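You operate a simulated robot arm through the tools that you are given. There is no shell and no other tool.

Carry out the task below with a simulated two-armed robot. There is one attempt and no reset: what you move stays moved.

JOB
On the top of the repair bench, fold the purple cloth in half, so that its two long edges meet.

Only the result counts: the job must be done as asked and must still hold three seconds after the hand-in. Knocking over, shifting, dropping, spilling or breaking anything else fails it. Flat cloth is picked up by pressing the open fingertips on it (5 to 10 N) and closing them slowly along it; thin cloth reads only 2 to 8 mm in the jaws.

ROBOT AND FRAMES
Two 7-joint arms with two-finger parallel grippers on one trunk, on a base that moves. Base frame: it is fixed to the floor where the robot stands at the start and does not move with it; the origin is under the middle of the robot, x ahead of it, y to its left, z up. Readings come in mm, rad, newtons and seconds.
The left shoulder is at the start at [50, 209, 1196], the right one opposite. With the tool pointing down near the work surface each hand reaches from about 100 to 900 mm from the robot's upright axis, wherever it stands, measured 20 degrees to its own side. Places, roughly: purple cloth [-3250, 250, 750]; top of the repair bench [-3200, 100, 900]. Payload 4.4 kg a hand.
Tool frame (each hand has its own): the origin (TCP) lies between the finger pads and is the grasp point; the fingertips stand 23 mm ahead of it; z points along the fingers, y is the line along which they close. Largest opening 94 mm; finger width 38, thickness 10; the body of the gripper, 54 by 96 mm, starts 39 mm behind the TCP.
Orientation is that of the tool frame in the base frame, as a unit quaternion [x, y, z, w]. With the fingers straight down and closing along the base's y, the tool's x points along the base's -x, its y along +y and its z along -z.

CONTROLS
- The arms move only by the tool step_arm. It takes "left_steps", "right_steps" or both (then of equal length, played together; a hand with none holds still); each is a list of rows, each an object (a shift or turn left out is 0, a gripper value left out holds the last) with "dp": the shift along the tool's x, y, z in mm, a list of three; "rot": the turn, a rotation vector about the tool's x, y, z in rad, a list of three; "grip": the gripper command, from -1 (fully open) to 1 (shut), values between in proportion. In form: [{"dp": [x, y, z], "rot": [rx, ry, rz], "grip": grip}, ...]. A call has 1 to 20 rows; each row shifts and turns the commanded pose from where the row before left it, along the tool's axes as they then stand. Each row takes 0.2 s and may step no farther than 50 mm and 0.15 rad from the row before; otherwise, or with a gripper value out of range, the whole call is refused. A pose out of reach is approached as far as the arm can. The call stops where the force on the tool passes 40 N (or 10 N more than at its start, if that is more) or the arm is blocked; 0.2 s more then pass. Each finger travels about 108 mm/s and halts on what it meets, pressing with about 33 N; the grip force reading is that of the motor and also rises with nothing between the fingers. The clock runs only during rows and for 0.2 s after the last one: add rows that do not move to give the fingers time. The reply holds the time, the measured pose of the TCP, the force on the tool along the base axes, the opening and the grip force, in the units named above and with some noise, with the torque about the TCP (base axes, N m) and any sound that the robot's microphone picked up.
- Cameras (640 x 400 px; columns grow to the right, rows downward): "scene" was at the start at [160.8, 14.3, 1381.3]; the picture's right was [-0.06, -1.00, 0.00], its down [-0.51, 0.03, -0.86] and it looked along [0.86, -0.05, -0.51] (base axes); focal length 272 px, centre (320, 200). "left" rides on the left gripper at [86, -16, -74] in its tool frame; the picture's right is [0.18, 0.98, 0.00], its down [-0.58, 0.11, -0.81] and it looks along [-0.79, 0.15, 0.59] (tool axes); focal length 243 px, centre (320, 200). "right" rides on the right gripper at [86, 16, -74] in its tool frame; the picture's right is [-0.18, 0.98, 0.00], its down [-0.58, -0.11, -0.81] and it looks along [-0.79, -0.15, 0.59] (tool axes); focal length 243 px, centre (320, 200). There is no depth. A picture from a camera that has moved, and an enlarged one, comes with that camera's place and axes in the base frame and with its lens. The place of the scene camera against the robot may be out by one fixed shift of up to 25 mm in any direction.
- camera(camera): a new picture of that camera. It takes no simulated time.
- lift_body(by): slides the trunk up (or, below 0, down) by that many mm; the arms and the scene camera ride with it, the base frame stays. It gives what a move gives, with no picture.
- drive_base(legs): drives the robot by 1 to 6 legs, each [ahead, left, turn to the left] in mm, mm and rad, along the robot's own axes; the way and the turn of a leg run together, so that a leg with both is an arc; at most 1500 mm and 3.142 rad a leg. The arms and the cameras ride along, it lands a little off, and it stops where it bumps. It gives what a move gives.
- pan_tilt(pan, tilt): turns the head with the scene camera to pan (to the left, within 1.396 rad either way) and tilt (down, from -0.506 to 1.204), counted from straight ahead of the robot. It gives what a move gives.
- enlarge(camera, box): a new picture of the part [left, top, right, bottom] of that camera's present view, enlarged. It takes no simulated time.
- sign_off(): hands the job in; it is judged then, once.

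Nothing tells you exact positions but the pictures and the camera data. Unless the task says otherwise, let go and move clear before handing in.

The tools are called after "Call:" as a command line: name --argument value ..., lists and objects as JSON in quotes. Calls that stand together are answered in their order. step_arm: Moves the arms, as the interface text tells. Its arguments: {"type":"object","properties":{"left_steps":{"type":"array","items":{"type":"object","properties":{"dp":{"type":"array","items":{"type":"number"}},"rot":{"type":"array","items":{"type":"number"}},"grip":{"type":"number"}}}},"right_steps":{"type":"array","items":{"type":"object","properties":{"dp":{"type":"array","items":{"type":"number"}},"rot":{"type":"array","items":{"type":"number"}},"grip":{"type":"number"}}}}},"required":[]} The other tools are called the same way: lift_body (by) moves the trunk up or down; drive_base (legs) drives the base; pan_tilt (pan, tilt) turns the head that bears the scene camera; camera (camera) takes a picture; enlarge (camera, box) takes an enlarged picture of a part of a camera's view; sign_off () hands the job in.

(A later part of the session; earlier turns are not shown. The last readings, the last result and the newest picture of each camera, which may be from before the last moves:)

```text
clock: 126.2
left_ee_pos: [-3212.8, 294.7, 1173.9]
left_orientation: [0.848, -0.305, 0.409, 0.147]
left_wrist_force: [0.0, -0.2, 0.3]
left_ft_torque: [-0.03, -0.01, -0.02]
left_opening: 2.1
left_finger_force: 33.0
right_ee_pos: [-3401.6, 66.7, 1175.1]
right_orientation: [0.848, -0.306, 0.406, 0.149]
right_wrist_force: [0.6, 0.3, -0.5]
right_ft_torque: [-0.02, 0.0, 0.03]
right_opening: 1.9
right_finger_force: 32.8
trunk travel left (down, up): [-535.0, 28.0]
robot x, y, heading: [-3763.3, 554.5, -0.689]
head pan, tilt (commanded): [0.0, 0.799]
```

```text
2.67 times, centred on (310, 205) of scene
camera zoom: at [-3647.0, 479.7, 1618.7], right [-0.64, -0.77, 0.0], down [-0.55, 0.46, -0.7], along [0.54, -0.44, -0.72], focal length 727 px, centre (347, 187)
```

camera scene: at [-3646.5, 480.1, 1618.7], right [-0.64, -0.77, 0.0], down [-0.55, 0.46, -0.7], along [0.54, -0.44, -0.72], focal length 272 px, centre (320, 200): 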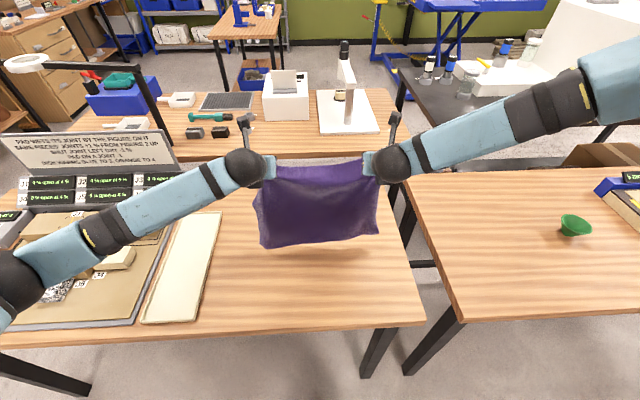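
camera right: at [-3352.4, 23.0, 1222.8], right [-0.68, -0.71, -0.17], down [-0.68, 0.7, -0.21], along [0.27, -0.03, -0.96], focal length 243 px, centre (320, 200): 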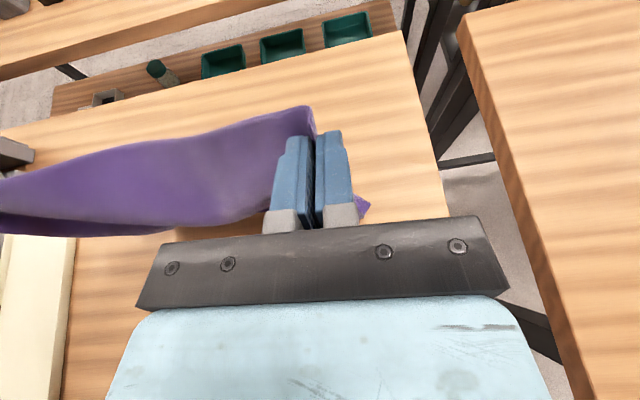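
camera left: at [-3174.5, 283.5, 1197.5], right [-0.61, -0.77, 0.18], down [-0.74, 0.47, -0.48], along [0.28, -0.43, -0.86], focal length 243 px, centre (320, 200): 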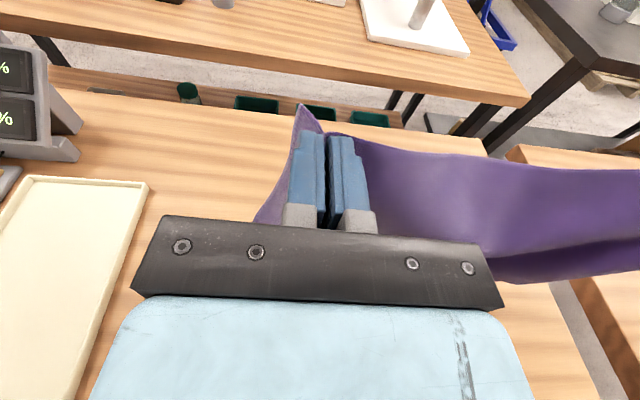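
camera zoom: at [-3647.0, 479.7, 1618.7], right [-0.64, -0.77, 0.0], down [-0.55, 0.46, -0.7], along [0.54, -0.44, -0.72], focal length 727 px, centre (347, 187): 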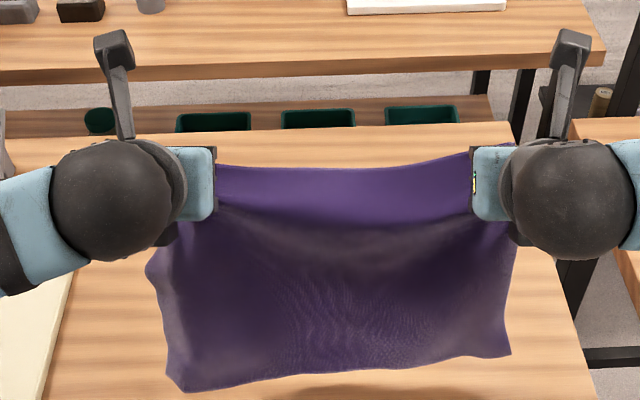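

Both arms follow fine here. I'll pitch the left a bit more to square the bottom edge, then lower while moving away from me so the lower part is laid flat on the bench.

Call:
step_arm --left_steps '[{"rot": [0, 0.14, 0]}, {"rot": [0, 0.14, 0]}, {"dp": [0, 0, 0]}, {"dp": [0, 0, 0]}, {"dp": [0, 0, 0]}]'

Call:
enlarge --camera "scene" --box '[190, 130, 430, 280]'

```text
clock: 127.4
left_ee_pos: [-3212.8, 293.0, 1172.3]
left_orientation: [0.782, -0.281, 0.524, 0.188]
left_wrist_force: [-0.1, -0.2, -0.4]
left_ft_torque: [0.01, 0.03, 0.0]
left_opening: 2.2
left_finger_force: 33.0
right_ee_pos: [-3400.9, 66.4, 1173.8]
right_orientation: [0.849, -0.305, 0.406, 0.148]
right_wrist_force: [0.0, -0.8, -0.2]
right_ft_torque: [0.03, -0.02, 0.01]
right_opening: 2.0
right_finger_force: 33.1
trunk travel left (down, up): [-535.0, 28.0]
robot x, y, heading: [-3764.8, 555.7, -0.688]
head pan, tilt (commanded): [0.0, 0.799]
```

```text
2.67 times, centred on (310, 205) of scene
camera zoom: at [-3646.8, 479.6, 1618.7], right [-0.64, -0.77, 0.0], down [-0.55, 0.46, -0.7], along [0.54, -0.44, -0.72], focal length 727 px, centre (347, 187)
```

zoom: 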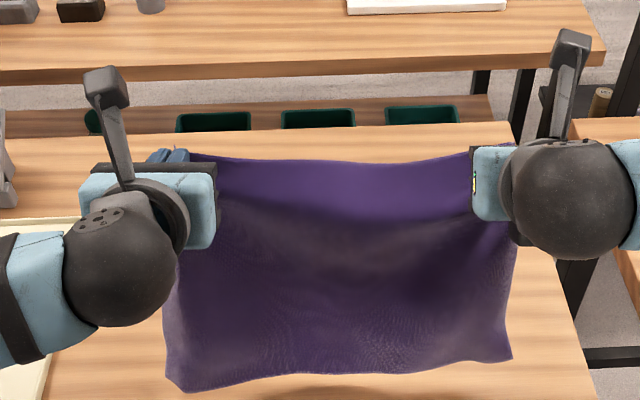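

Idea: from the hang, a quick move toward me while lowering makes the lower edge lag and land on the far side, laying the sheet the right way for this grip. First I'll shift the hang back out to ~710 mm and lower the trunk while raising the arms, to keep the right arm in its good range.

Call:
step_arm --left_steps '[{"dp": [22.3, 0, 16.6]}, {"dp": [22.3, 0, 16.6]}, {"dp": [22.3, 0, 16.6]}, {"dp": [22.3, 0, 16.6]}, {"dp": [22.3, 0, 16.6]}, {"dp": [0, 0, 0]}]' --right_steps '[{"dp": [26, 0, 9.8]}, {"dp": [26, 0, 9.8]}, {"dp": [26, 0, 9.8]}, {"dp": [26, 0, 9.8]}, {"dp": [26, 0, 9.8]}, {"dp": [0, 0, 0]}]'

Call:
lift_body --by -70

Call:
step_arm --left_steps '[{"dp": [16.1, 0, -6.8]}, {"dp": [16.1, 0, -6.8]}, {"dp": [16.1, 0, -6.8]}, {"dp": [16.1, 0, -6.8]}, {"dp": [0, 0, 0]}]' --right_steps '[{"dp": [13.6, 0, -11]}, {"dp": [13.6, 0, -11]}, {"dp": [13.6, 0, -11]}, {"dp": [13.6, 0, -11]}, {"dp": [0, 0, 0]}]'

Call:
lift_body --by -70

Call:
camera --camera "scene"

```text
clock: 128.8
left_ee_pos: [-3121.7, 216.6, 1243.0]
left_orientation: [0.782, -0.28, 0.524, 0.188]
left_wrist_force: [-0.5, -0.4, 0.9]
left_ft_torque: [0.02, -0.02, 0.0]
left_opening: 2.0
left_finger_force: 33.0
right_ee_pos: [-3309.2, -6.7, 1244.1]
right_orientation: [0.849, -0.305, 0.406, 0.148]
right_wrist_force: [0.7, 0.8, 0.0]
right_ft_torque: [0.01, -0.01, 0.03]
right_opening: 2.2
right_finger_force: 33.0
trunk travel left (down, up): [-535.0, 28.0]
robot x, y, heading: [-3761.7, 552.8, -0.69]
head pan, tilt (commanded): [0.0, 0.799]
```

```text
clock: 129.9
left_ee_pos: [-3121.7, 217.3, 1172.3]
left_orientation: [0.782, -0.281, 0.524, 0.188]
left_wrist_force: [0.0, -0.5, 0.5]
left_ft_torque: [-0.02, 0.01, -0.02]
left_opening: 2.1
left_finger_force: 33.5
right_ee_pos: [-3308.3, -7.6, 1173.3]
right_orientation: [0.849, -0.305, 0.406, 0.147]
right_wrist_force: [0.6, 0.2, 0.7]
right_ft_torque: [0.04, -0.01, 0.03]
right_opening: 1.8
right_finger_force: 32.8
trunk travel left (down, up): [-465.0, 98.0]
robot x, y, heading: [-3761.3, 559.1, -0.69]
head pan, tilt (commanded): [0.0, 0.799]
```

```text
clock: 131.1
left_ee_pos: [-3122.1, 217.2, 1244.4]
left_orientation: [0.782, -0.281, 0.523, 0.187]
left_wrist_force: [0.1, -0.2, 0.4]
left_ft_torque: [-0.02, 0.0, 0.02]
left_opening: 2.1
left_finger_force: 32.9
right_ee_pos: [-3309.8, -9.2, 1242.5]
right_orientation: [0.849, -0.306, 0.405, 0.148]
right_wrist_force: [0.3, 0.2, 0.0]
right_ft_torque: [0.01, -0.05, 0.01]
right_opening: 2.0
right_finger_force: 33.1
trunk travel left (down, up): [-465.0, 98.0]
robot x, y, heading: [-3767.2, 553.7, -0.693]
head pan, tilt (commanded): [0.0, 0.799]
```

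```text
clock: 132.2
left_ee_pos: [-3121.7, 216.5, 1174.4]
left_orientation: [0.782, -0.281, 0.523, 0.188]
left_wrist_force: [0.6, 0.6, 0.9]
left_ft_torque: [0.0, 0.03, 0.0]
left_opening: 2.0
left_finger_force: 32.5
right_ee_pos: [-3309.1, -8.8, 1173.8]
right_orientation: [0.848, -0.307, 0.406, 0.149]
right_wrist_force: [-0.2, -0.2, -0.1]
right_ft_torque: [0.04, -0.02, 0.01]
right_opening: 1.9
right_finger_force: 33.3
trunk travel left (down, up): [-395.0, 168.0]
robot x, y, heading: [-3765.7, 550.1, -0.689]
head pan, tilt (commanded): [0.0, 0.799]
```

```text
taken
camera scene: at [-3647.1, 479.7, 1478.8], right [-0.64, -0.77, 0.0], down [-0.55, 0.46, -0.7], along [0.54, -0.44, -0.72], focal length 272 px, centre (320, 200)
```

scene: 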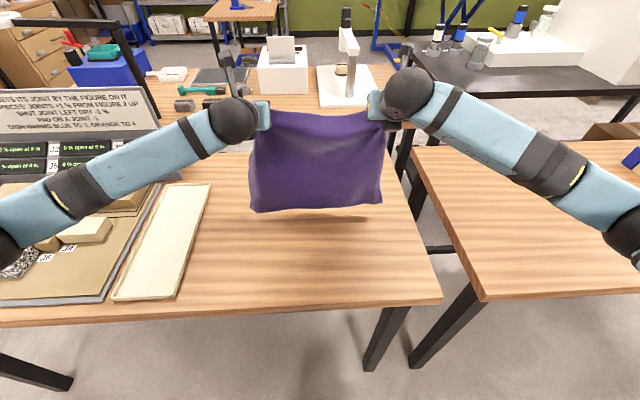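

Good: the cloth hangs square, lower edge ~25 mm over the bench at f≈690. Now the quick lay: ~160 mm toward me and ~146 mm down in one second, so the lower edge stays behind at the far side.

Call:
step_arm --left_steps '[{"dp": [-38.6, 0, -27.1]}, {"dp": [-41.4, 0, -25.9]}, {"dp": [-41.4, 0, -25.9]}, {"dp": [-43.9, 0, -13.9]}, {"dp": [-31.5, 0, 2.5]}, {"dp": [0, 0, 0]}]' --right_steps '[{"dp": [-44.6, 0, -15.5]}, {"dp": [-46.9, 0, -13.6]}, {"dp": [-46.9, 0, -13.6]}, {"dp": [-46.1, 0, -1.5]}, {"dp": [-29.7, 0, 11]}, {"dp": [0, 0, 0]}]'

Call:
camera --camera "scene"

Call:
camera --camera "left"

Call:
camera --camera "right"

```text
clock: 133.6
left_ee_pos: [-3244.6, 316.7, 1028.3]
left_orientation: [0.782, -0.282, 0.523, 0.188]
left_wrist_force: [0.5, -0.9, 0.2]
left_ft_torque: [0.0, -0.02, 0.01]
left_opening: 2.1
left_finger_force: 33.7
right_ee_pos: [-3434.8, 93.6, 1026.2]
right_orientation: [0.849, -0.306, 0.406, 0.147]
right_wrist_force: [-0.6, -0.4, -1.0]
right_ft_torque: [0.04, -0.04, 0.05]
right_opening: 2.4
right_finger_force: 33.6
trunk travel left (down, up): [-395.0, 168.0]
robot x, y, heading: [-3763.9, 555.4, -0.69]
head pan, tilt (commanded): [0.0, 0.799]
```

```text
taken
camera scene: at [-3647.8, 479.0, 1478.7], right [-0.64, -0.77, 0.0], down [-0.55, 0.46, -0.7], along [0.54, -0.44, -0.72], focal length 272 px, centre (320, 200)
```

scene: 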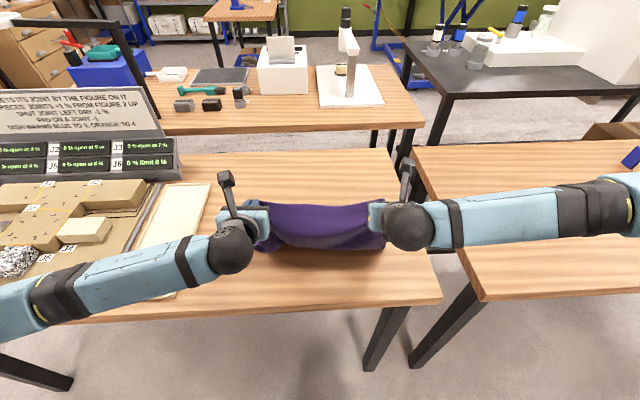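

```text
taken
camera left: at [-3260.5, 353.0, 1135.2], right [-0.57, -0.8, 0.17], down [-0.82, 0.53, -0.23], along [0.09, -0.27, -0.96], focal length 243 px, centre (320, 200)
```

left: 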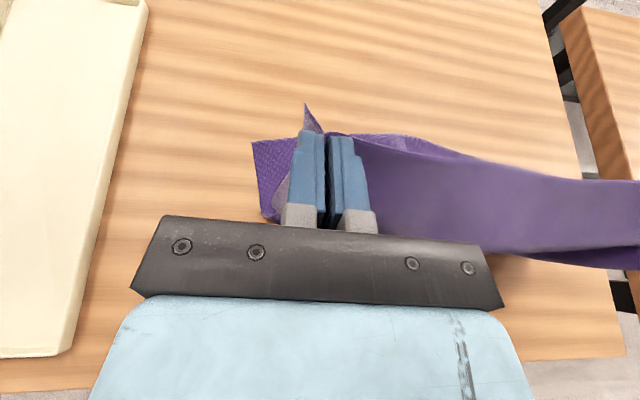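

```text
taken
camera right: at [-3447.4, 84.1, 1141.9], right [-0.72, -0.68, -0.14], down [-0.69, 0.72, 0.05], along [0.07, 0.14, -0.99], focal length 243 px, centre (320, 200)
```

right: 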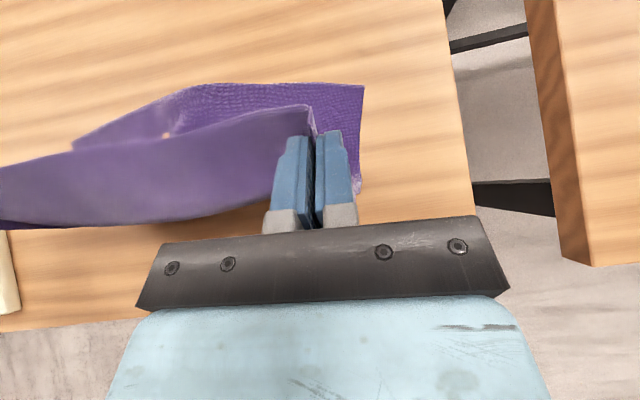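

This worked: the lower edge is now on the far side (corners at f≈650, middle ≈688) with the sheet coming toward me and up to the hands. To straighten that edge I'll lift a little so most of the sheet peels off, then check.

Call:
step_arm --left_steps '[{"dp": [20.4, 0, -3.2]}, {"dp": [20.4, 0, -3.2]}, {"dp": [20.4, 0, -3.2]}, {"dp": [20.4, 0, -3.2]}, {"dp": [0, 0, 0]}, {"dp": [0, 0, 0]}]' --right_steps '[{"dp": [18.7, 0, -8.6]}, {"dp": [18.7, 0, -8.6]}, {"dp": [18.7, 0, -8.6]}, {"dp": [18.7, 0, -8.6]}, {"dp": [0, 0, 0]}, {"dp": [0, 0, 0]}]'

Call:
camera --camera "left"

Call:
camera --camera "right"

Call:
enlarge --camera "scene" --box '[190, 140, 430, 290]'

```text
clock: 135.0
left_ee_pos: [-3230.4, 304.0, 1107.9]
left_orientation: [0.782, -0.281, 0.523, 0.188]
left_wrist_force: [-0.3, 0.6, -0.1]
left_ft_torque: [0.0, -0.02, -0.01]
left_opening: 2.1
left_finger_force: 32.9
right_ee_pos: [-3417.4, 82.3, 1107.3]
right_orientation: [0.848, -0.305, 0.406, 0.148]
right_wrist_force: [0.5, -0.5, -0.5]
right_ft_torque: [0.04, 0.0, 0.06]
right_opening: 1.9
right_finger_force: 32.8
trunk travel left (down, up): [-395.0, 168.0]
robot x, y, heading: [-3766.0, 555.4, -0.688]
head pan, tilt (commanded): [0.0, 0.799]
```

```text
taken
camera left: at [-3247.1, 341.4, 1215.1], right [-0.57, -0.8, 0.17], down [-0.82, 0.53, -0.23], along [0.09, -0.27, -0.96], focal length 243 px, centre (320, 200)
```

left: 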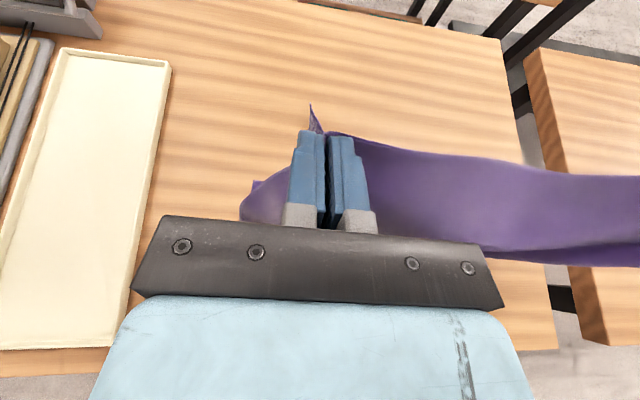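

```text
taken
camera right: at [-3430.2, 72.4, 1222.1], right [-0.72, -0.68, -0.14], down [-0.69, 0.72, 0.05], along [0.07, 0.13, -0.99], focal length 243 px, centre (320, 200)
```

right: 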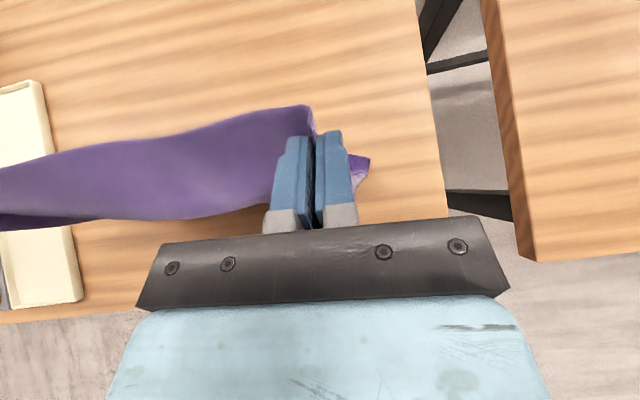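

```text
2.67 times, centred on (310, 215) of scene
camera zoom: at [-3646.9, 479.5, 1478.7], right [-0.64, -0.77, 0.0], down [-0.55, 0.46, -0.7], along [0.54, -0.44, -0.72], focal length 727 px, centre (347, 160)
```

zoom: 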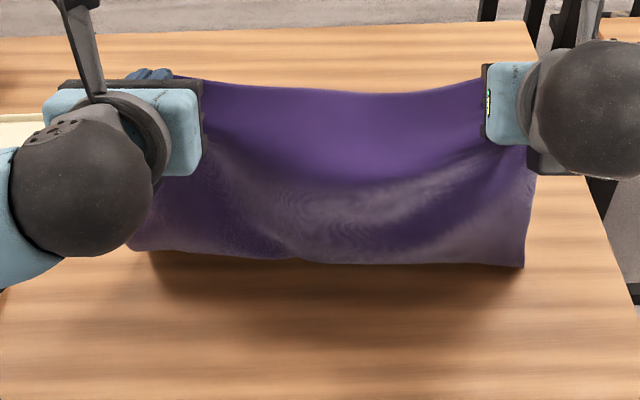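

The edge slid back under while lifting. I'll lift clear again, return to f≈730 and let it settle, this time setting the lower edge just touching before the quick lay so friction holds it from the start.

Call:
step_arm --left_steps '[{"dp": [26.9, 0, -0.5]}, {"dp": [26.9, 0, -0.5]}, {"dp": [26.9, 0, -0.5]}, {"dp": [10.9, 0, 25.8]}, {"dp": [10.9, 0, 25.8]}, {"dp": [10.9, 0, 25.8]}, {"dp": [10.9, 0, 25.8]}, {"dp": [0, 0, 0]}, {"dp": [0, 0, 0]}, {"dp": [0, 0, 0]}, {"dp": [0, 0, 0]}, {"dp": [0, 0, 0]}]' --right_steps '[{"dp": [25.8, 0, -7.9]}, {"dp": [25.8, 0, -7.9]}, {"dp": [25.8, 0, -7.9]}, {"dp": [17.6, 0, 21.8]}, {"dp": [17.6, 0, 21.8]}, {"dp": [17.6, 0, 21.8]}, {"dp": [17.6, 0, 21.8]}, {"dp": [0, 0, 0]}, {"dp": [0, 0, 0]}, {"dp": [0, 0, 0]}, {"dp": [0, 0, 0]}, {"dp": [0, 0, 0]}]'

Call:
enlarge --camera "scene" --box '[190, 90, 430, 240]'

```text
clock: 137.6
left_ee_pos: [-3120.6, 215.0, 1183.4]
left_orientation: [0.782, -0.281, 0.523, 0.188]
left_wrist_force: [0.6, 0.2, -0.1]
left_ft_torque: [0.0, 0.01, -0.03]
left_opening: 2.3
left_finger_force: 33.3
right_ee_pos: [-3305.8, -8.0, 1181.9]
right_orientation: [0.848, -0.305, 0.406, 0.148]
right_wrist_force: [-0.2, 0.2, 0.2]
right_ft_torque: [0.0, -0.03, 0.01]
right_opening: 2.0
right_finger_force: 32.9
trunk travel left (down, up): [-395.0, 168.0]
robot x, y, heading: [-3761.2, 554.7, -0.688]
head pan, tilt (commanded): [0.0, 0.799]
```

```text
2.67 times, centred on (310, 165) of scene
camera zoom: at [-3646.7, 479.5, 1478.7], right [-0.64, -0.77, 0.0], down [-0.55, 0.46, -0.7], along [0.54, -0.44, -0.72], focal length 727 px, centre (347, 293)
```

zoom: 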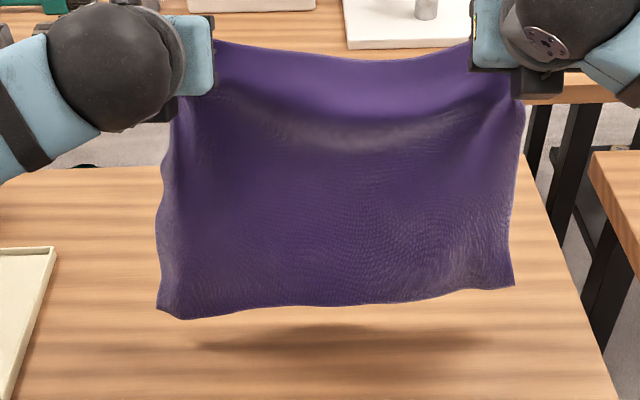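

Call:
step_arm --left_steps '[{"dp": [0, -1.7, 0], "rot": [0, 0.06, 0]}, {"dp": [0, -1.7, 0], "rot": [0, 0.06, 0]}, {"dp": [-11.7, 0, 4]}, {"dp": [-11.7, 0, 4]}, {"dp": [0, 0, 0]}, {"dp": [0, 0, 0]}, {"dp": [0, 0, 0]}]' --right_steps '[{"dp": [0, 1.7, 0]}, {"dp": [0, 1.7, 0]}, {"dp": [-9.8, 0, 7.9]}, {"dp": [-9.8, 0, 7.9]}, {"dp": [0, 0, 0]}, {"dp": [0, 0, 0]}, {"dp": [0, 0, 0]}]'

Call:
enlarge --camera "scene" --box '[190, 90, 430, 240]'

```text
clock: 139.2
left_ee_pos: [-3117.8, 217.6, 1158.3]
left_orientation: [0.749, -0.269, 0.569, 0.205]
left_wrist_force: [-0.1, -0.4, 1.1]
left_ft_torque: [0.0, 0.01, 0.0]
left_opening: 2.0
left_finger_force: 33.6
right_ee_pos: [-3309.5, -11.3, 1156.9]
right_orientation: [0.849, -0.305, 0.406, 0.148]
right_wrist_force: [0.6, 0.7, -0.2]
right_ft_torque: [0.01, -0.07, 0.02]
right_opening: 2.2
right_finger_force: 32.9
trunk travel left (down, up): [-395.0, 168.0]
robot x, y, heading: [-3764.5, 549.5, -0.688]
head pan, tilt (commanded): [0.0, 0.799]
```

```text
2.67 times, centred on (310, 165) of scene
camera zoom: at [-3646.9, 479.6, 1478.7], right [-0.64, -0.77, 0.0], down [-0.55, 0.46, -0.7], along [0.54, -0.44, -0.72], focal length 727 px, centre (347, 293)
```

zoom: 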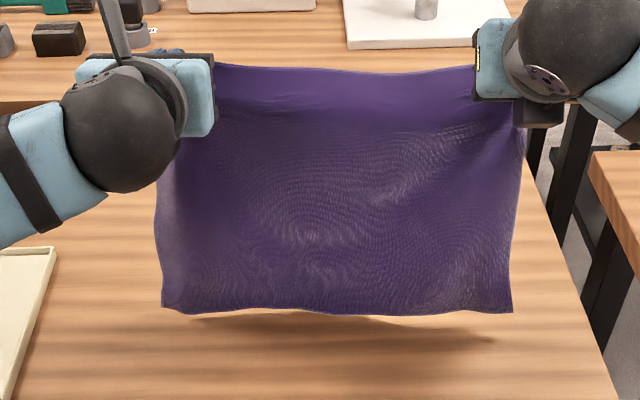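

Now the cloth hangs as a neat square rectangle with its lower edge at f≈707, just above the bench. Touch down and do the quick lay toward me.

Call:
step_arm --left_steps '[{"dp": [-7.7, 0, 2.1]}, {"dp": [-37.7, 0, -31]}, {"dp": [-37.7, 0, -31]}, {"dp": [-37.7, 0, -31]}, {"dp": [-41.7, 0, -19.5]}, {"dp": [-22, 0, -4.2]}, {"dp": [0, 0, 0]}, {"dp": [0, 0, 0]}]' --right_steps '[{"dp": [-6.2, 0, 5]}, {"dp": [-46.9, 0, -13.6]}, {"dp": [-46.9, 0, -13.6]}, {"dp": [-46.9, 0, -13.6]}, {"dp": [-46.1, 0, -1.5]}, {"dp": [-21.9, 0, 4.7]}, {"dp": [0, 0, 0]}, {"dp": [0, 0, 0]}]'

Call:
camera --camera "left"

Call:
camera --camera "right"

Call:
enlarge --camera "scene" --box '[190, 140, 430, 290]'

```text
clock: 141.0
left_ee_pos: [-3240.8, 321.2, 1011.5]
left_orientation: [0.75, -0.269, 0.569, 0.204]
left_wrist_force: [0.4, -0.6, -0.5]
left_ft_torque: [-0.02, -0.02, -0.02]
left_opening: 2.2
left_finger_force: 33.3
right_ee_pos: [-3433.3, 90.9, 1010.9]
right_orientation: [0.849, -0.306, 0.406, 0.148]
right_wrist_force: [0.3, 0.8, 0.5]
right_ft_torque: [0.01, -0.02, -0.01]
right_opening: 2.2
right_finger_force: 33.1
trunk travel left (down, up): [-395.0, 168.0]
robot x, y, heading: [-3763.9, 556.0, -0.688]
head pan, tilt (commanded): [0.0, 0.799]
```

```text
taken
camera left: at [-3268.2, 365.3, 1113.4], right [-0.59, -0.79, 0.18], down [-0.79, 0.51, -0.34], along [0.18, -0.34, -0.92], focal length 243 px, centre (320, 200)
```

left: 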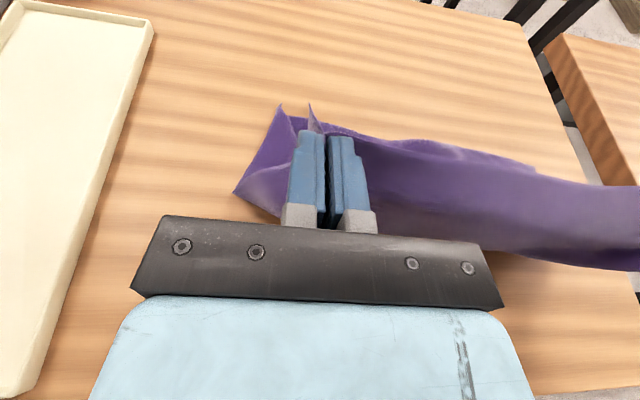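

```text
taken
camera right: at [-3446.1, 81.2, 1125.8], right [-0.72, -0.68, -0.14], down [-0.69, 0.72, 0.05], along [0.06, 0.13, -0.99], focal length 243 px, centre (320, 200)
```

right: 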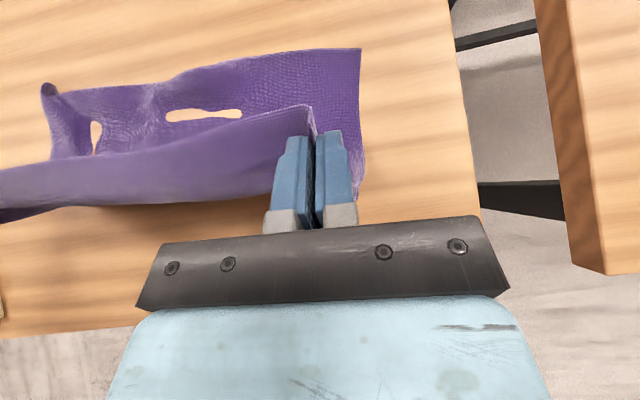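

```text
2.67 times, centred on (310, 215) of scene
camera zoom: at [-3646.5, 479.8, 1478.7], right [-0.64, -0.77, 0.0], down [-0.55, 0.46, -0.7], along [0.54, -0.44, -0.72], focal length 727 px, centre (347, 160)
```

zoom: 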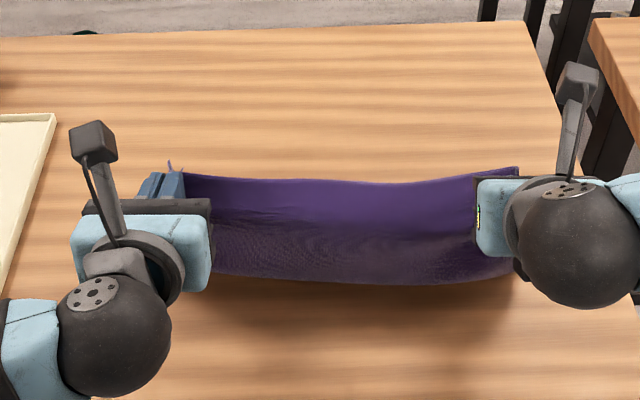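

Excellent: the lower edge is now lying straight on the far side, from C(689, −189) to D(~717, ~200). Let me zoom to check the corners.

Call:
enlarge --camera "right" --box '[0, 20, 400, 270]'

Call:
enlarge --camera "left" --box '[200, 60, 520, 260]'

```text
1.60 times, centred on (200, 145) of right
camera zoom: at [-3446.1, 81.2, 1125.8], right [-0.72, -0.68, -0.14], down [-0.69, 0.72, 0.05], along [0.06, 0.13, -0.99], focal length 388 px, centre (512, 288)
```

zoom: 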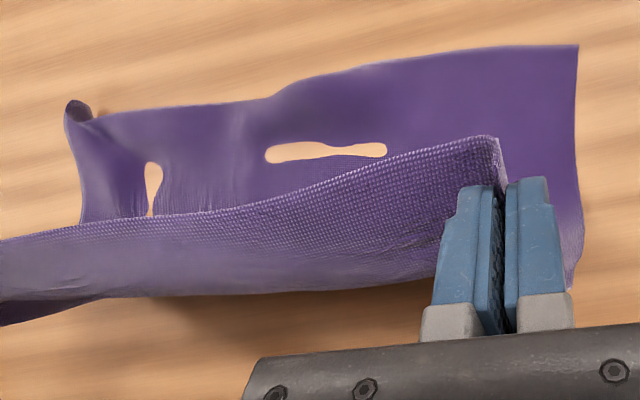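

```text
2.00 times, centred on (360, 160) of left
camera zoom: at [-3268.2, 365.3, 1113.4], right [-0.59, -0.79, 0.18], down [-0.79, 0.51, -0.34], along [0.18, -0.34, -0.92], focal length 485 px, centre (240, 280)
```

zoom: 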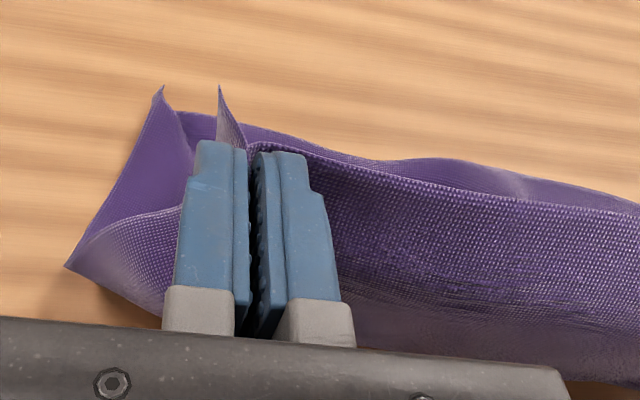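

The bottom layer lies well (only corner D curls slightly). Now I fold the held edge back away from me along an arc, levelling the hands as they go; first half of the arc.

Call:
step_arm --left_steps '[{"dp": [3.2, 0, 19.8], "rot": [0, -0.13, 0]}, {"dp": [6.0, 0, 21.6], "rot": [0, -0.13, 0]}, {"dp": [6.25, 0, 22.6], "rot": [0, -0.13, 0]}, {"dp": [5.7, 0, 22.5], "rot": [0, -0.13, 0]}, {"dp": [4.3, 0, 22.4], "rot": [0, -0.13, 0]}, {"dp": [0, 0, 0]}]' --right_steps '[{"dp": [15.6, 0, 11.5], "rot": [0, -0.0893, 0]}, {"dp": [11.2, 0, 18.3], "rot": [0, -0.0893, 0]}, {"dp": [10.9, 0, 19.7], "rot": [0, -0.0893, 0]}, {"dp": [9.4, 0, 20.4], "rot": [0, -0.0893, 0]}, {"dp": [7.0, 0, 20.9], "rot": [0, -0.0893, 0]}, {"dp": [0, 0, 0]}]'

Call:
camera --camera "left"

Call:
camera --camera "right"

Call:
enlarge --camera "scene" --box '[190, 140, 430, 290]'

```text
clock: 142.4
left_ee_pos: [-3160.8, 254.4, 978.4]
left_orientation: [0.892, -0.321, 0.3, 0.108]
left_wrist_force: [-1.2, -1.7, 1.1]
left_ft_torque: [-0.01, 0.02, 0.03]
left_opening: 2.1
left_finger_force: 32.6
right_ee_pos: [-3359.3, 29.2, 978.0]
right_orientation: [0.917, -0.331, 0.208, 0.076]
right_wrist_force: [1.0, 1.2, 0.0]
right_ft_torque: [0.03, -0.03, -0.02]
right_opening: 2.3
right_finger_force: 33.5
trunk travel left (down, up): [-395.0, 168.0]
robot x, y, heading: [-3765.0, 552.0, -0.689]
head pan, tilt (commanded): [0.0, 0.799]
```

```text
taken
camera left: at [-3130.1, 252.5, 1089.8], right [-0.51, -0.85, 0.11], down [-0.8, 0.52, 0.29], along [-0.31, 0.06, -0.95], focal length 243 px, centre (320, 200)
```

left: 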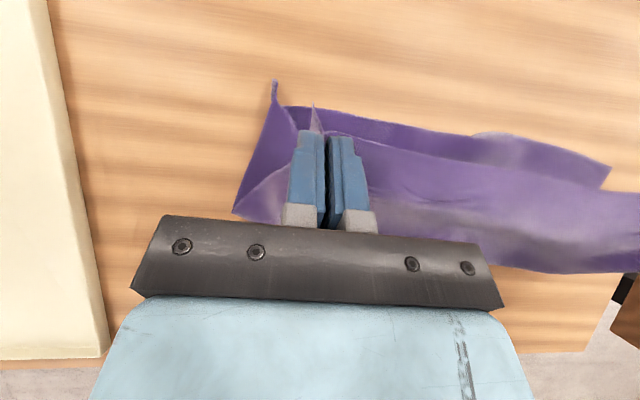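

```text
taken
camera right: at [-3333.8, -12.6, 1084.3], right [-0.76, -0.65, -0.08], down [-0.6, 0.64, 0.48], along [-0.26, 0.41, -0.88], focal length 243 px, centre (320, 200)
```

right: 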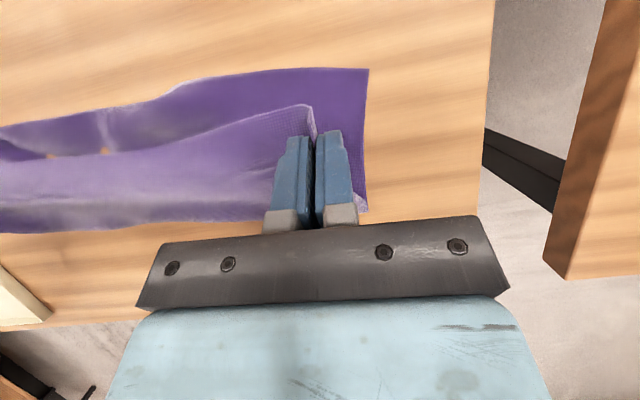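

```text
2.67 times, centred on (310, 215) of scene
camera zoom: at [-3647.7, 480.3, 1478.9], right [-0.64, -0.77, 0.0], down [-0.55, 0.46, -0.7], along [0.54, -0.44, -0.72], focal length 727 px, centre (347, 160)
```

zoom: 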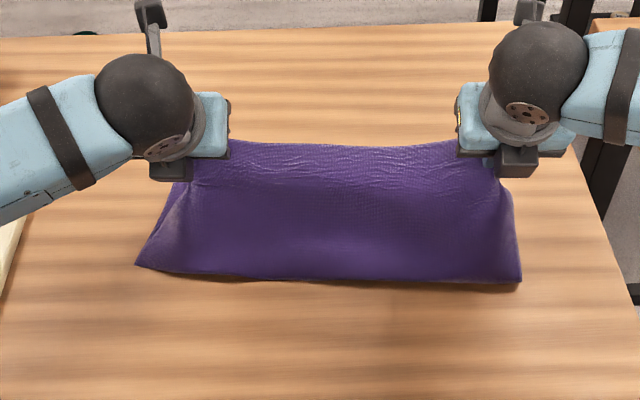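

The fold line now runs straight along the front and the held edge is heading for the rear edge — just right. Continue the second half of the arc down to ~14 mm above the bench.

Call:
step_arm --left_steps '[{"dp": [4.1, 0.5, 21.1], "rot": [0, -0.13, 0]}, {"dp": [3.7, 0.5, 20.4], "rot": [0, -0.13, 0]}, {"dp": [3.8, 0.5, 18.3], "rot": [0, -0.13, 0]}, {"dp": [2.6, 0, 15.2], "rot": [0, -0.13, 0]}, {"dp": [2.9, 0, 11.0], "rot": [0, -0.13, 0]}, {"dp": [0, 0, 0]}]' --right_steps '[{"dp": [5.7, -0.5, 20], "rot": [0, -0.0893, 0]}, {"dp": [4.3, -0.5, 19.6], "rot": [0, -0.0893, 0]}, {"dp": [3.35, -0.5, 17.8], "rot": [0, -0.0893, 0]}, {"dp": [1.2, 0, 15], "rot": [0, -0.0893, 0]}, {"dp": [0.8, 0, 11], "rot": [0, -0.0893, 0]}, {"dp": [0, 0, 0]}]'

Call:
camera --camera "left"

Call:
camera --camera "right"

Call:
enlarge --camera "scene" --box '[190, 140, 430, 290]'

```text
clock: 143.8
left_ee_pos: [-3122.6, 219.9, 908.6]
left_orientation: [0.941, -0.338, -0.001, 0.0]
left_wrist_force: [-0.1, 0.1, 0.6]
left_ft_torque: [0.02, -0.01, 0.0]
left_opening: 2.2
left_finger_force: 33.3
right_ee_pos: [-3328.4, 4.0, 903.4]
right_orientation: [0.941, -0.34, -0.002, 0.001]
right_wrist_force: [0.6, 1.3, -0.7]
right_ft_torque: [0.05, -0.04, -0.01]
right_opening: 2.4
right_finger_force: 32.6
trunk travel left (down, up): [-395.0, 168.0]
robot x, y, heading: [-3764.4, 552.0, -0.694]
head pan, tilt (commanded): [0.0, 0.799]
```

```text
taken
camera left: at [-3044.0, 177.9, 982.5], right [-0.48, -0.88, 0.0], down [-0.52, 0.29, 0.81], along [-0.71, 0.39, -0.59], focal length 243 px, centre (320, 200)
```

left: 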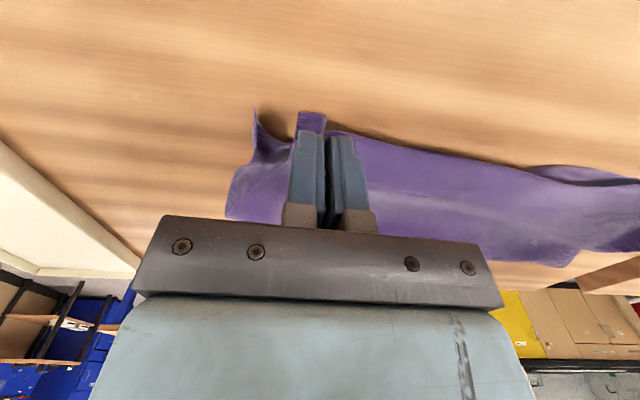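

```text
taken
camera right: at [-3272.0, -64.3, 978.9], right [-0.77, -0.64, 0.0], down [-0.38, 0.46, 0.81], along [-0.52, 0.62, -0.59], focal length 243 px, centre (320, 200)
```

right: 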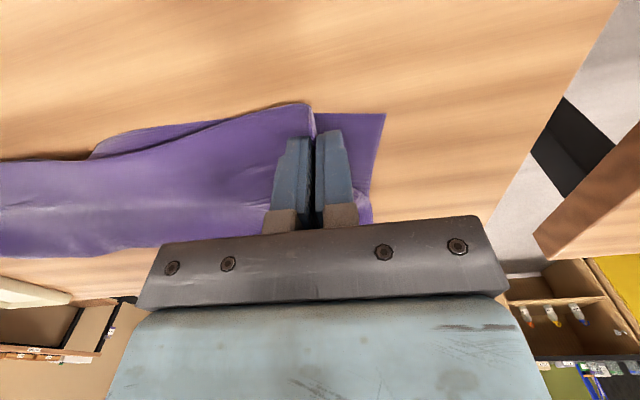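

```text
2.67 times, centred on (310, 215) of scene
camera zoom: at [-3647.3, 480.2, 1478.8], right [-0.64, -0.77, 0.0], down [-0.55, 0.46, -0.7], along [0.54, -0.44, -0.72], focal length 727 px, centre (347, 160)
```

zoom: 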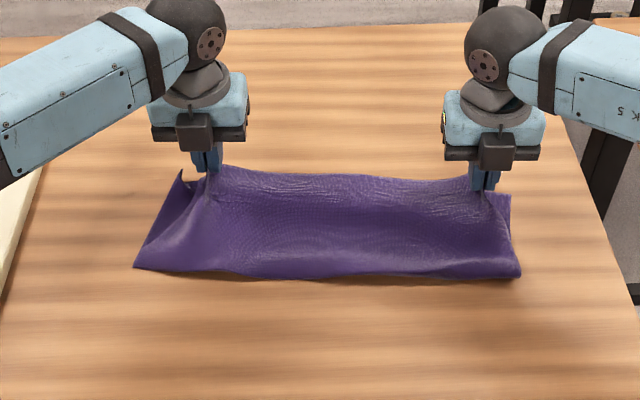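

The folded cloth looks very good — held edge practically over the rear edge, fold line straight in front. I'll shift 4 mm back and lower gently until near contact.

Call:
step_arm --left_steps '[{"dp": [-2, 0, 6]}, {"dp": [-2, 0, 6]}, {"dp": [0, 0, 5]}, {"dp": [0, 0, 3]}, {"dp": [0, 0, 0]}]' --right_steps '[{"dp": [-2, 0, 4]}, {"dp": [-2, 0, 4]}, {"dp": [0, 0, 4]}, {"dp": [0, 0, 3]}, {"dp": [0, 0, 0]}]'

Call:
camera --camera "left"

Call:
camera --camera "right"

```text
clock: 145.0
left_ee_pos: [-3124.5, 221.8, 886.0]
left_orientation: [0.941, -0.338, -0.001, -0.001]
left_wrist_force: [0.7, 0.2, 0.2]
left_ft_torque: [0.02, -0.03, -0.03]
left_opening: 2.1
left_finger_force: 33.3
right_ee_pos: [-3330.7, 4.9, 887.5]
right_orientation: [0.941, -0.339, -0.001, 0.001]
right_wrist_force: [0.6, 0.1, -0.3]
right_ft_torque: [0.01, 0.0, 0.01]
right_opening: 2.2
right_finger_force: 32.6
trunk travel left (down, up): [-395.0, 168.0]
robot x, y, heading: [-3763.8, 552.2, -0.687]
head pan, tilt (commanded): [0.0, 0.799]
```

```text
taken
camera left: at [-3046.4, 179.6, 960.2], right [-0.48, -0.88, 0.0], down [-0.52, 0.28, 0.81], along [-0.71, 0.39, -0.59], focal length 243 px, centre (320, 200)
```

left: 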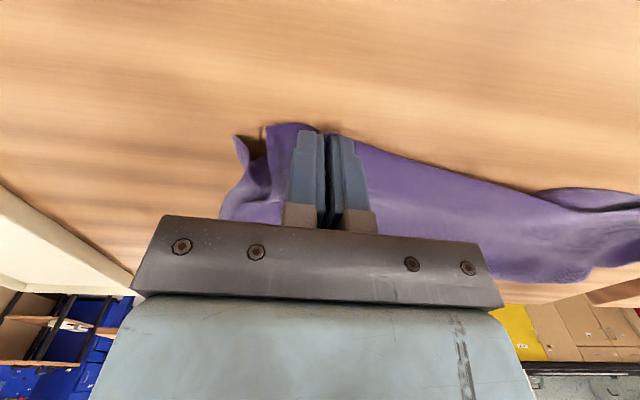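

```text
taken
camera right: at [-3274.3, -61.6, 963.7], right [-0.77, -0.64, 0.0], down [-0.38, 0.46, 0.81], along [-0.52, 0.62, -0.59], focal length 243 px, centre (320, 200)
```

right: 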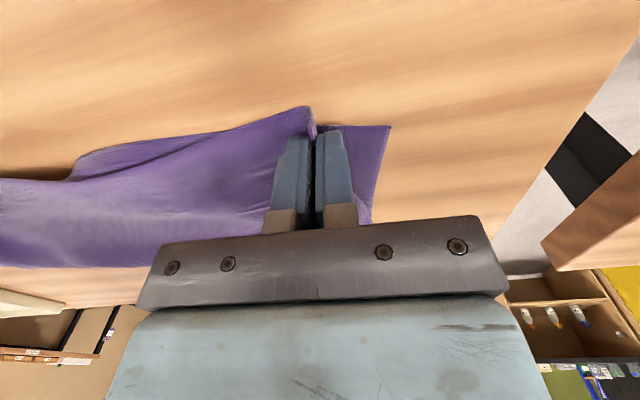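

Call:
enlarge --camera "right" --box '[140, 60, 460, 260]'

Call:
enlarge --camera "left" --box '[180, 60, 500, 260]'

```text
2.00 times, centred on (300, 160) of right
camera zoom: at [-3274.3, -61.6, 963.7], right [-0.77, -0.64, 0.0], down [-0.38, 0.46, 0.81], along [-0.52, 0.62, -0.59], focal length 485 px, centre (360, 280)
```

zoom: 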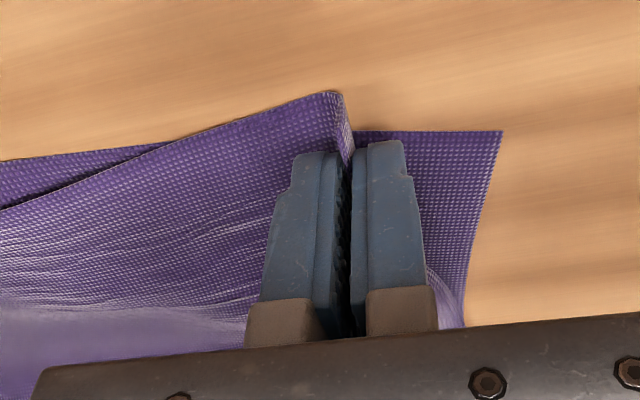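

```text
2.00 times, centred on (340, 160) of left
camera zoom: at [-3046.4, 179.6, 960.2], right [-0.48, -0.88, 0.0], down [-0.52, 0.28, 0.81], along [-0.71, 0.39, -0.59], focal length 485 px, centre (280, 280)
```

zoom: 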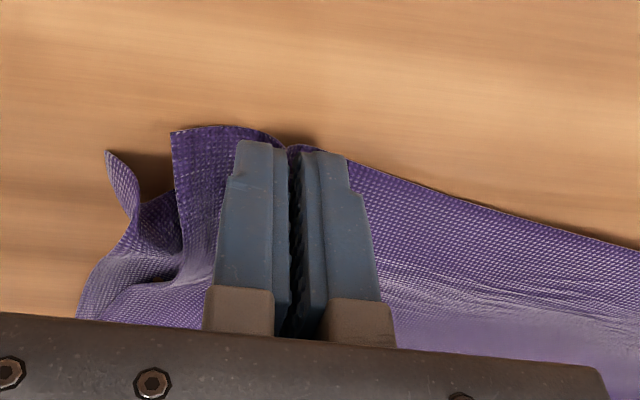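

The held edge overshoots ~10 mm at the hands and lags ~20 mm in the middle. I'll shift back (right 9 mm, left 5 mm), press lightly, then open slowly so the fingers spread the gathered ridges flat.

Call:
step_arm --left_steps '[{"dp": [-2.5, 0, 0]}, {"dp": [-2.5, 0, 0]}, {"dp": [0, 0, 1.5]}, {"dp": [0, 0, 1]}, {"dp": [0, 0, 0]}]' --right_steps '[{"dp": [-4.5, 0, 0]}, {"dp": [-4.5, 0, 0]}, {"dp": [0, 0, 2]}, {"dp": [0, 0, 1.5]}, {"dp": [0, 0, 0]}]'

```text
clock: 146.2
left_ee_pos: [-3128.4, 224.7, 886.7]
left_orientation: [0.941, -0.338, 0.0, 0.0]
left_wrist_force: [0.3, 0.9, 3.4]
left_ft_torque: [0.0, 0.05, -0.02]
left_opening: 2.0
left_finger_force: 33.2
right_ee_pos: [-3338.0, 12.2, 885.5]
right_orientation: [0.941, -0.339, -0.001, 0.002]
right_wrist_force: [-0.6, -0.7, 3.3]
right_ft_torque: [0.02, -0.02, 0.04]
right_opening: 2.4
right_finger_force: 33.1
trunk travel left (down, up): [-395.0, 168.0]
robot x, y, heading: [-3764.8, 553.6, -0.693]
head pan, tilt (commanded): [0.0, 0.799]
```

Light contact (~3.4 N each). Now open both slowly while pressed.

Call:
step_arm --left_steps '[{"dp": [0, 0, 0.4], "grip": 0.95}, {"grip": 0.9}, {"grip": 0.85}, {"grip": 0.8}, {"grip": 0.75}, {"grip": 0.7}, {"grip": 0.65}, {"grip": 0.6}, {"grip": 0.55}, {"grip": 0.5}, {"grip": 0.45}, {"grip": 0.4}, {"grip": 0.35}, {"grip": 0.3}, {"grip": 0.25}, {"grip": 0.2}]' --right_steps '[{"dp": [0, 0, 0.4], "grip": 0.95}, {"grip": 0.9}, {"grip": 0.85}, {"grip": 0.8}, {"grip": 0.75}, {"grip": 0.7}, {"grip": 0.65}, {"grip": 0.6}, {"grip": 0.55}, {"grip": 0.5}, {"grip": 0.45}, {"grip": 0.4}, {"grip": 0.35}, {"grip": 0.3}, {"grip": 0.25}, {"grip": 0.2}]'

Call:
enlarge --camera "right" --box '[140, 60, 460, 260]'

Call:
enlarge --camera "left" --box '[180, 60, 500, 260]'

Call:
enlarge --camera "scene" --box '[190, 140, 430, 290]'

```text
clock: 149.6
left_ee_pos: [-3130.1, 226.1, 886.6]
left_orientation: [0.941, -0.338, 0.0, 0.001]
left_wrist_force: [-0.2, 0.4, -0.3]
left_ft_torque: [-0.01, -0.01, 0.0]
left_opening: 37.5
left_finger_force: 0.0
right_ee_pos: [-3340.0, 13.0, 885.8]
right_orientation: [0.941, -0.34, 0.0, 0.002]
right_wrist_force: [-1.4, -2.0, 10.6]
right_ft_torque: [0.08, -0.22, -0.01]
right_opening: 36.4
right_finger_force: 0.1
trunk travel left (down, up): [-395.0, 168.0]
robot x, y, heading: [-3763.3, 552.7, -0.696]
head pan, tilt (commanded): [0.0, 0.799]
```

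```text
2.00 times, centred on (300, 160) of right
camera zoom: at [-3282.7, -54.7, 960.8], right [-0.77, -0.64, 0.0], down [-0.38, 0.46, 0.81], along [-0.52, 0.62, -0.59], focal length 485 px, centre (360, 280)
```

zoom: 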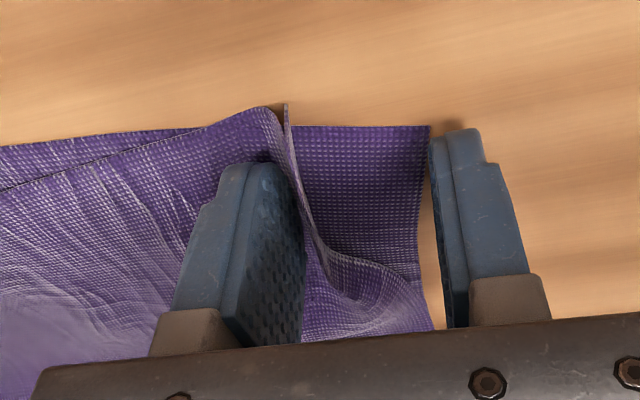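

```text
2.00 times, centred on (340, 160) of left
camera zoom: at [-3051.4, 183.1, 960.0], right [-0.48, -0.88, 0.0], down [-0.52, 0.29, 0.81], along [-0.71, 0.39, -0.59], focal length 485 px, centre (280, 280)
```

zoom: 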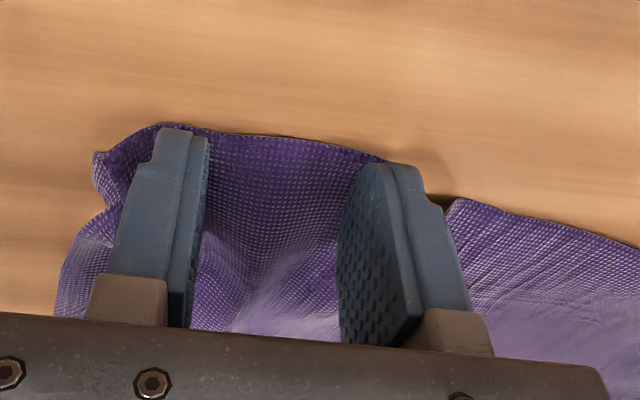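

```text
2.67 times, centred on (310, 215) of scene
camera zoom: at [-3648.0, 480.5, 1478.9], right [-0.64, -0.77, 0.0], down [-0.55, 0.46, -0.7], along [0.54, -0.44, -0.72], focal length 727 px, centre (347, 160)
```

zoom: 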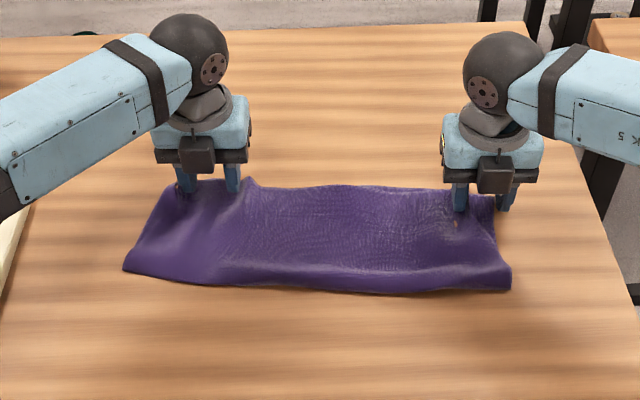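

The left corner spread out nicely; the right corner (B) of the top layer is still standing folded up. I'll lift both hands clear and inspect.

Call:
step_arm --left_steps '[{"dp": [0, 0, -5]}, {"dp": [0, 0, -25], "grip": 0.2}, {"dp": [0, 0, -40]}, {"dp": [0, 0, -40]}]' --right_steps '[{"dp": [0, 0, -5]}, {"dp": [0, 0, -25], "grip": 0.2}, {"dp": [0, 0, -40]}, {"dp": [0, 0, -40]}]'

Call:
camera --camera "right"

Call:
camera --camera "left"

Call:
enlarge --camera "scene" --box '[190, 140, 430, 290]'

```text
clock: 150.6
left_ee_pos: [-3126.8, 226.2, 996.6]
left_orientation: [0.941, -0.338, 0.0, 0.0]
left_wrist_force: [-0.7, -0.8, 0.0]
left_ft_torque: [-0.02, 0.02, 0.03]
left_opening: 37.6
left_finger_force: 0.0
right_ee_pos: [-3338.4, 14.7, 994.9]
right_orientation: [0.941, -0.339, -0.001, 0.002]
right_wrist_force: [0.5, 0.0, 0.2]
right_ft_torque: [-0.03, 0.0, -0.01]
right_opening: 37.9
right_finger_force: 0.0
trunk travel left (down, up): [-395.0, 168.0]
robot x, y, heading: [-3763.0, 550.6, -0.688]
head pan, tilt (commanded): [0.0, 0.799]
```

```text
taken
camera right: at [-3281.7, -52.7, 1070.7], right [-0.77, -0.64, 0.0], down [-0.38, 0.46, 0.81], along [-0.52, 0.62, -0.59], focal length 243 px, centre (320, 200)
```

right: 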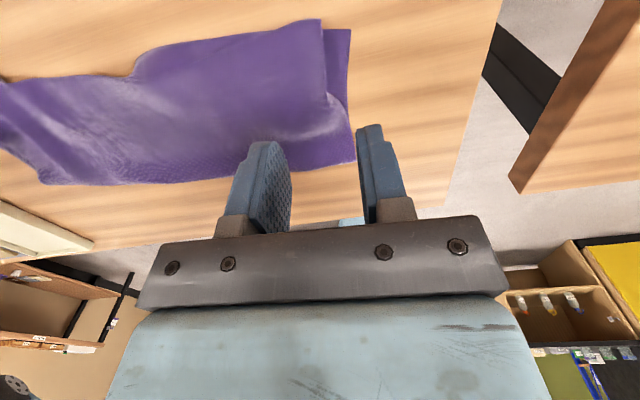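

```text
taken
camera left: at [-3049.0, 184.9, 1070.7], right [-0.48, -0.88, 0.0], down [-0.52, 0.29, 0.81], along [-0.71, 0.39, -0.59], focal length 243 px, centre (320, 200)
```

left: 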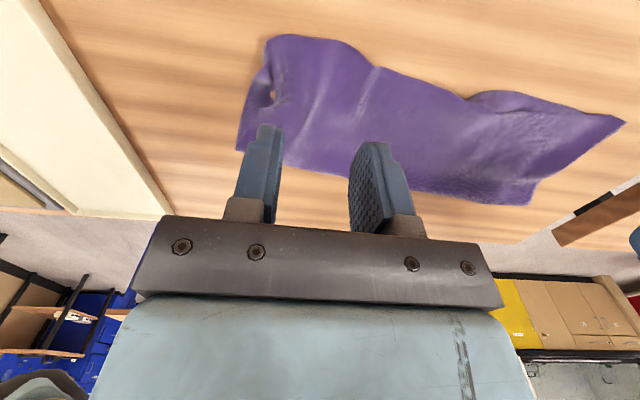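

```text
2.67 times, centred on (310, 215) of scene
camera zoom: at [-3647.7, 480.5, 1478.7], right [-0.64, -0.77, 0.0], down [-0.55, 0.46, -0.7], along [0.54, -0.44, -0.72], focal length 727 px, centre (347, 160)
```

zoom: 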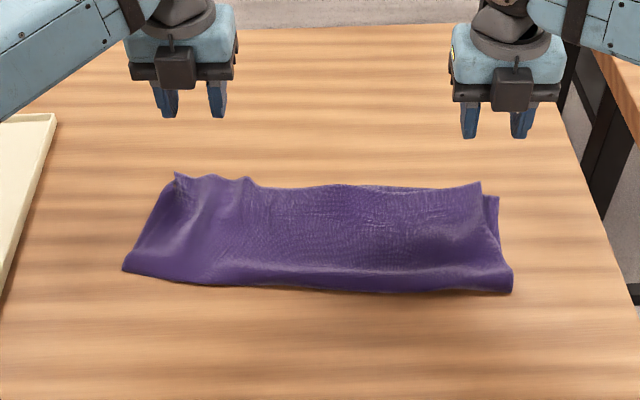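

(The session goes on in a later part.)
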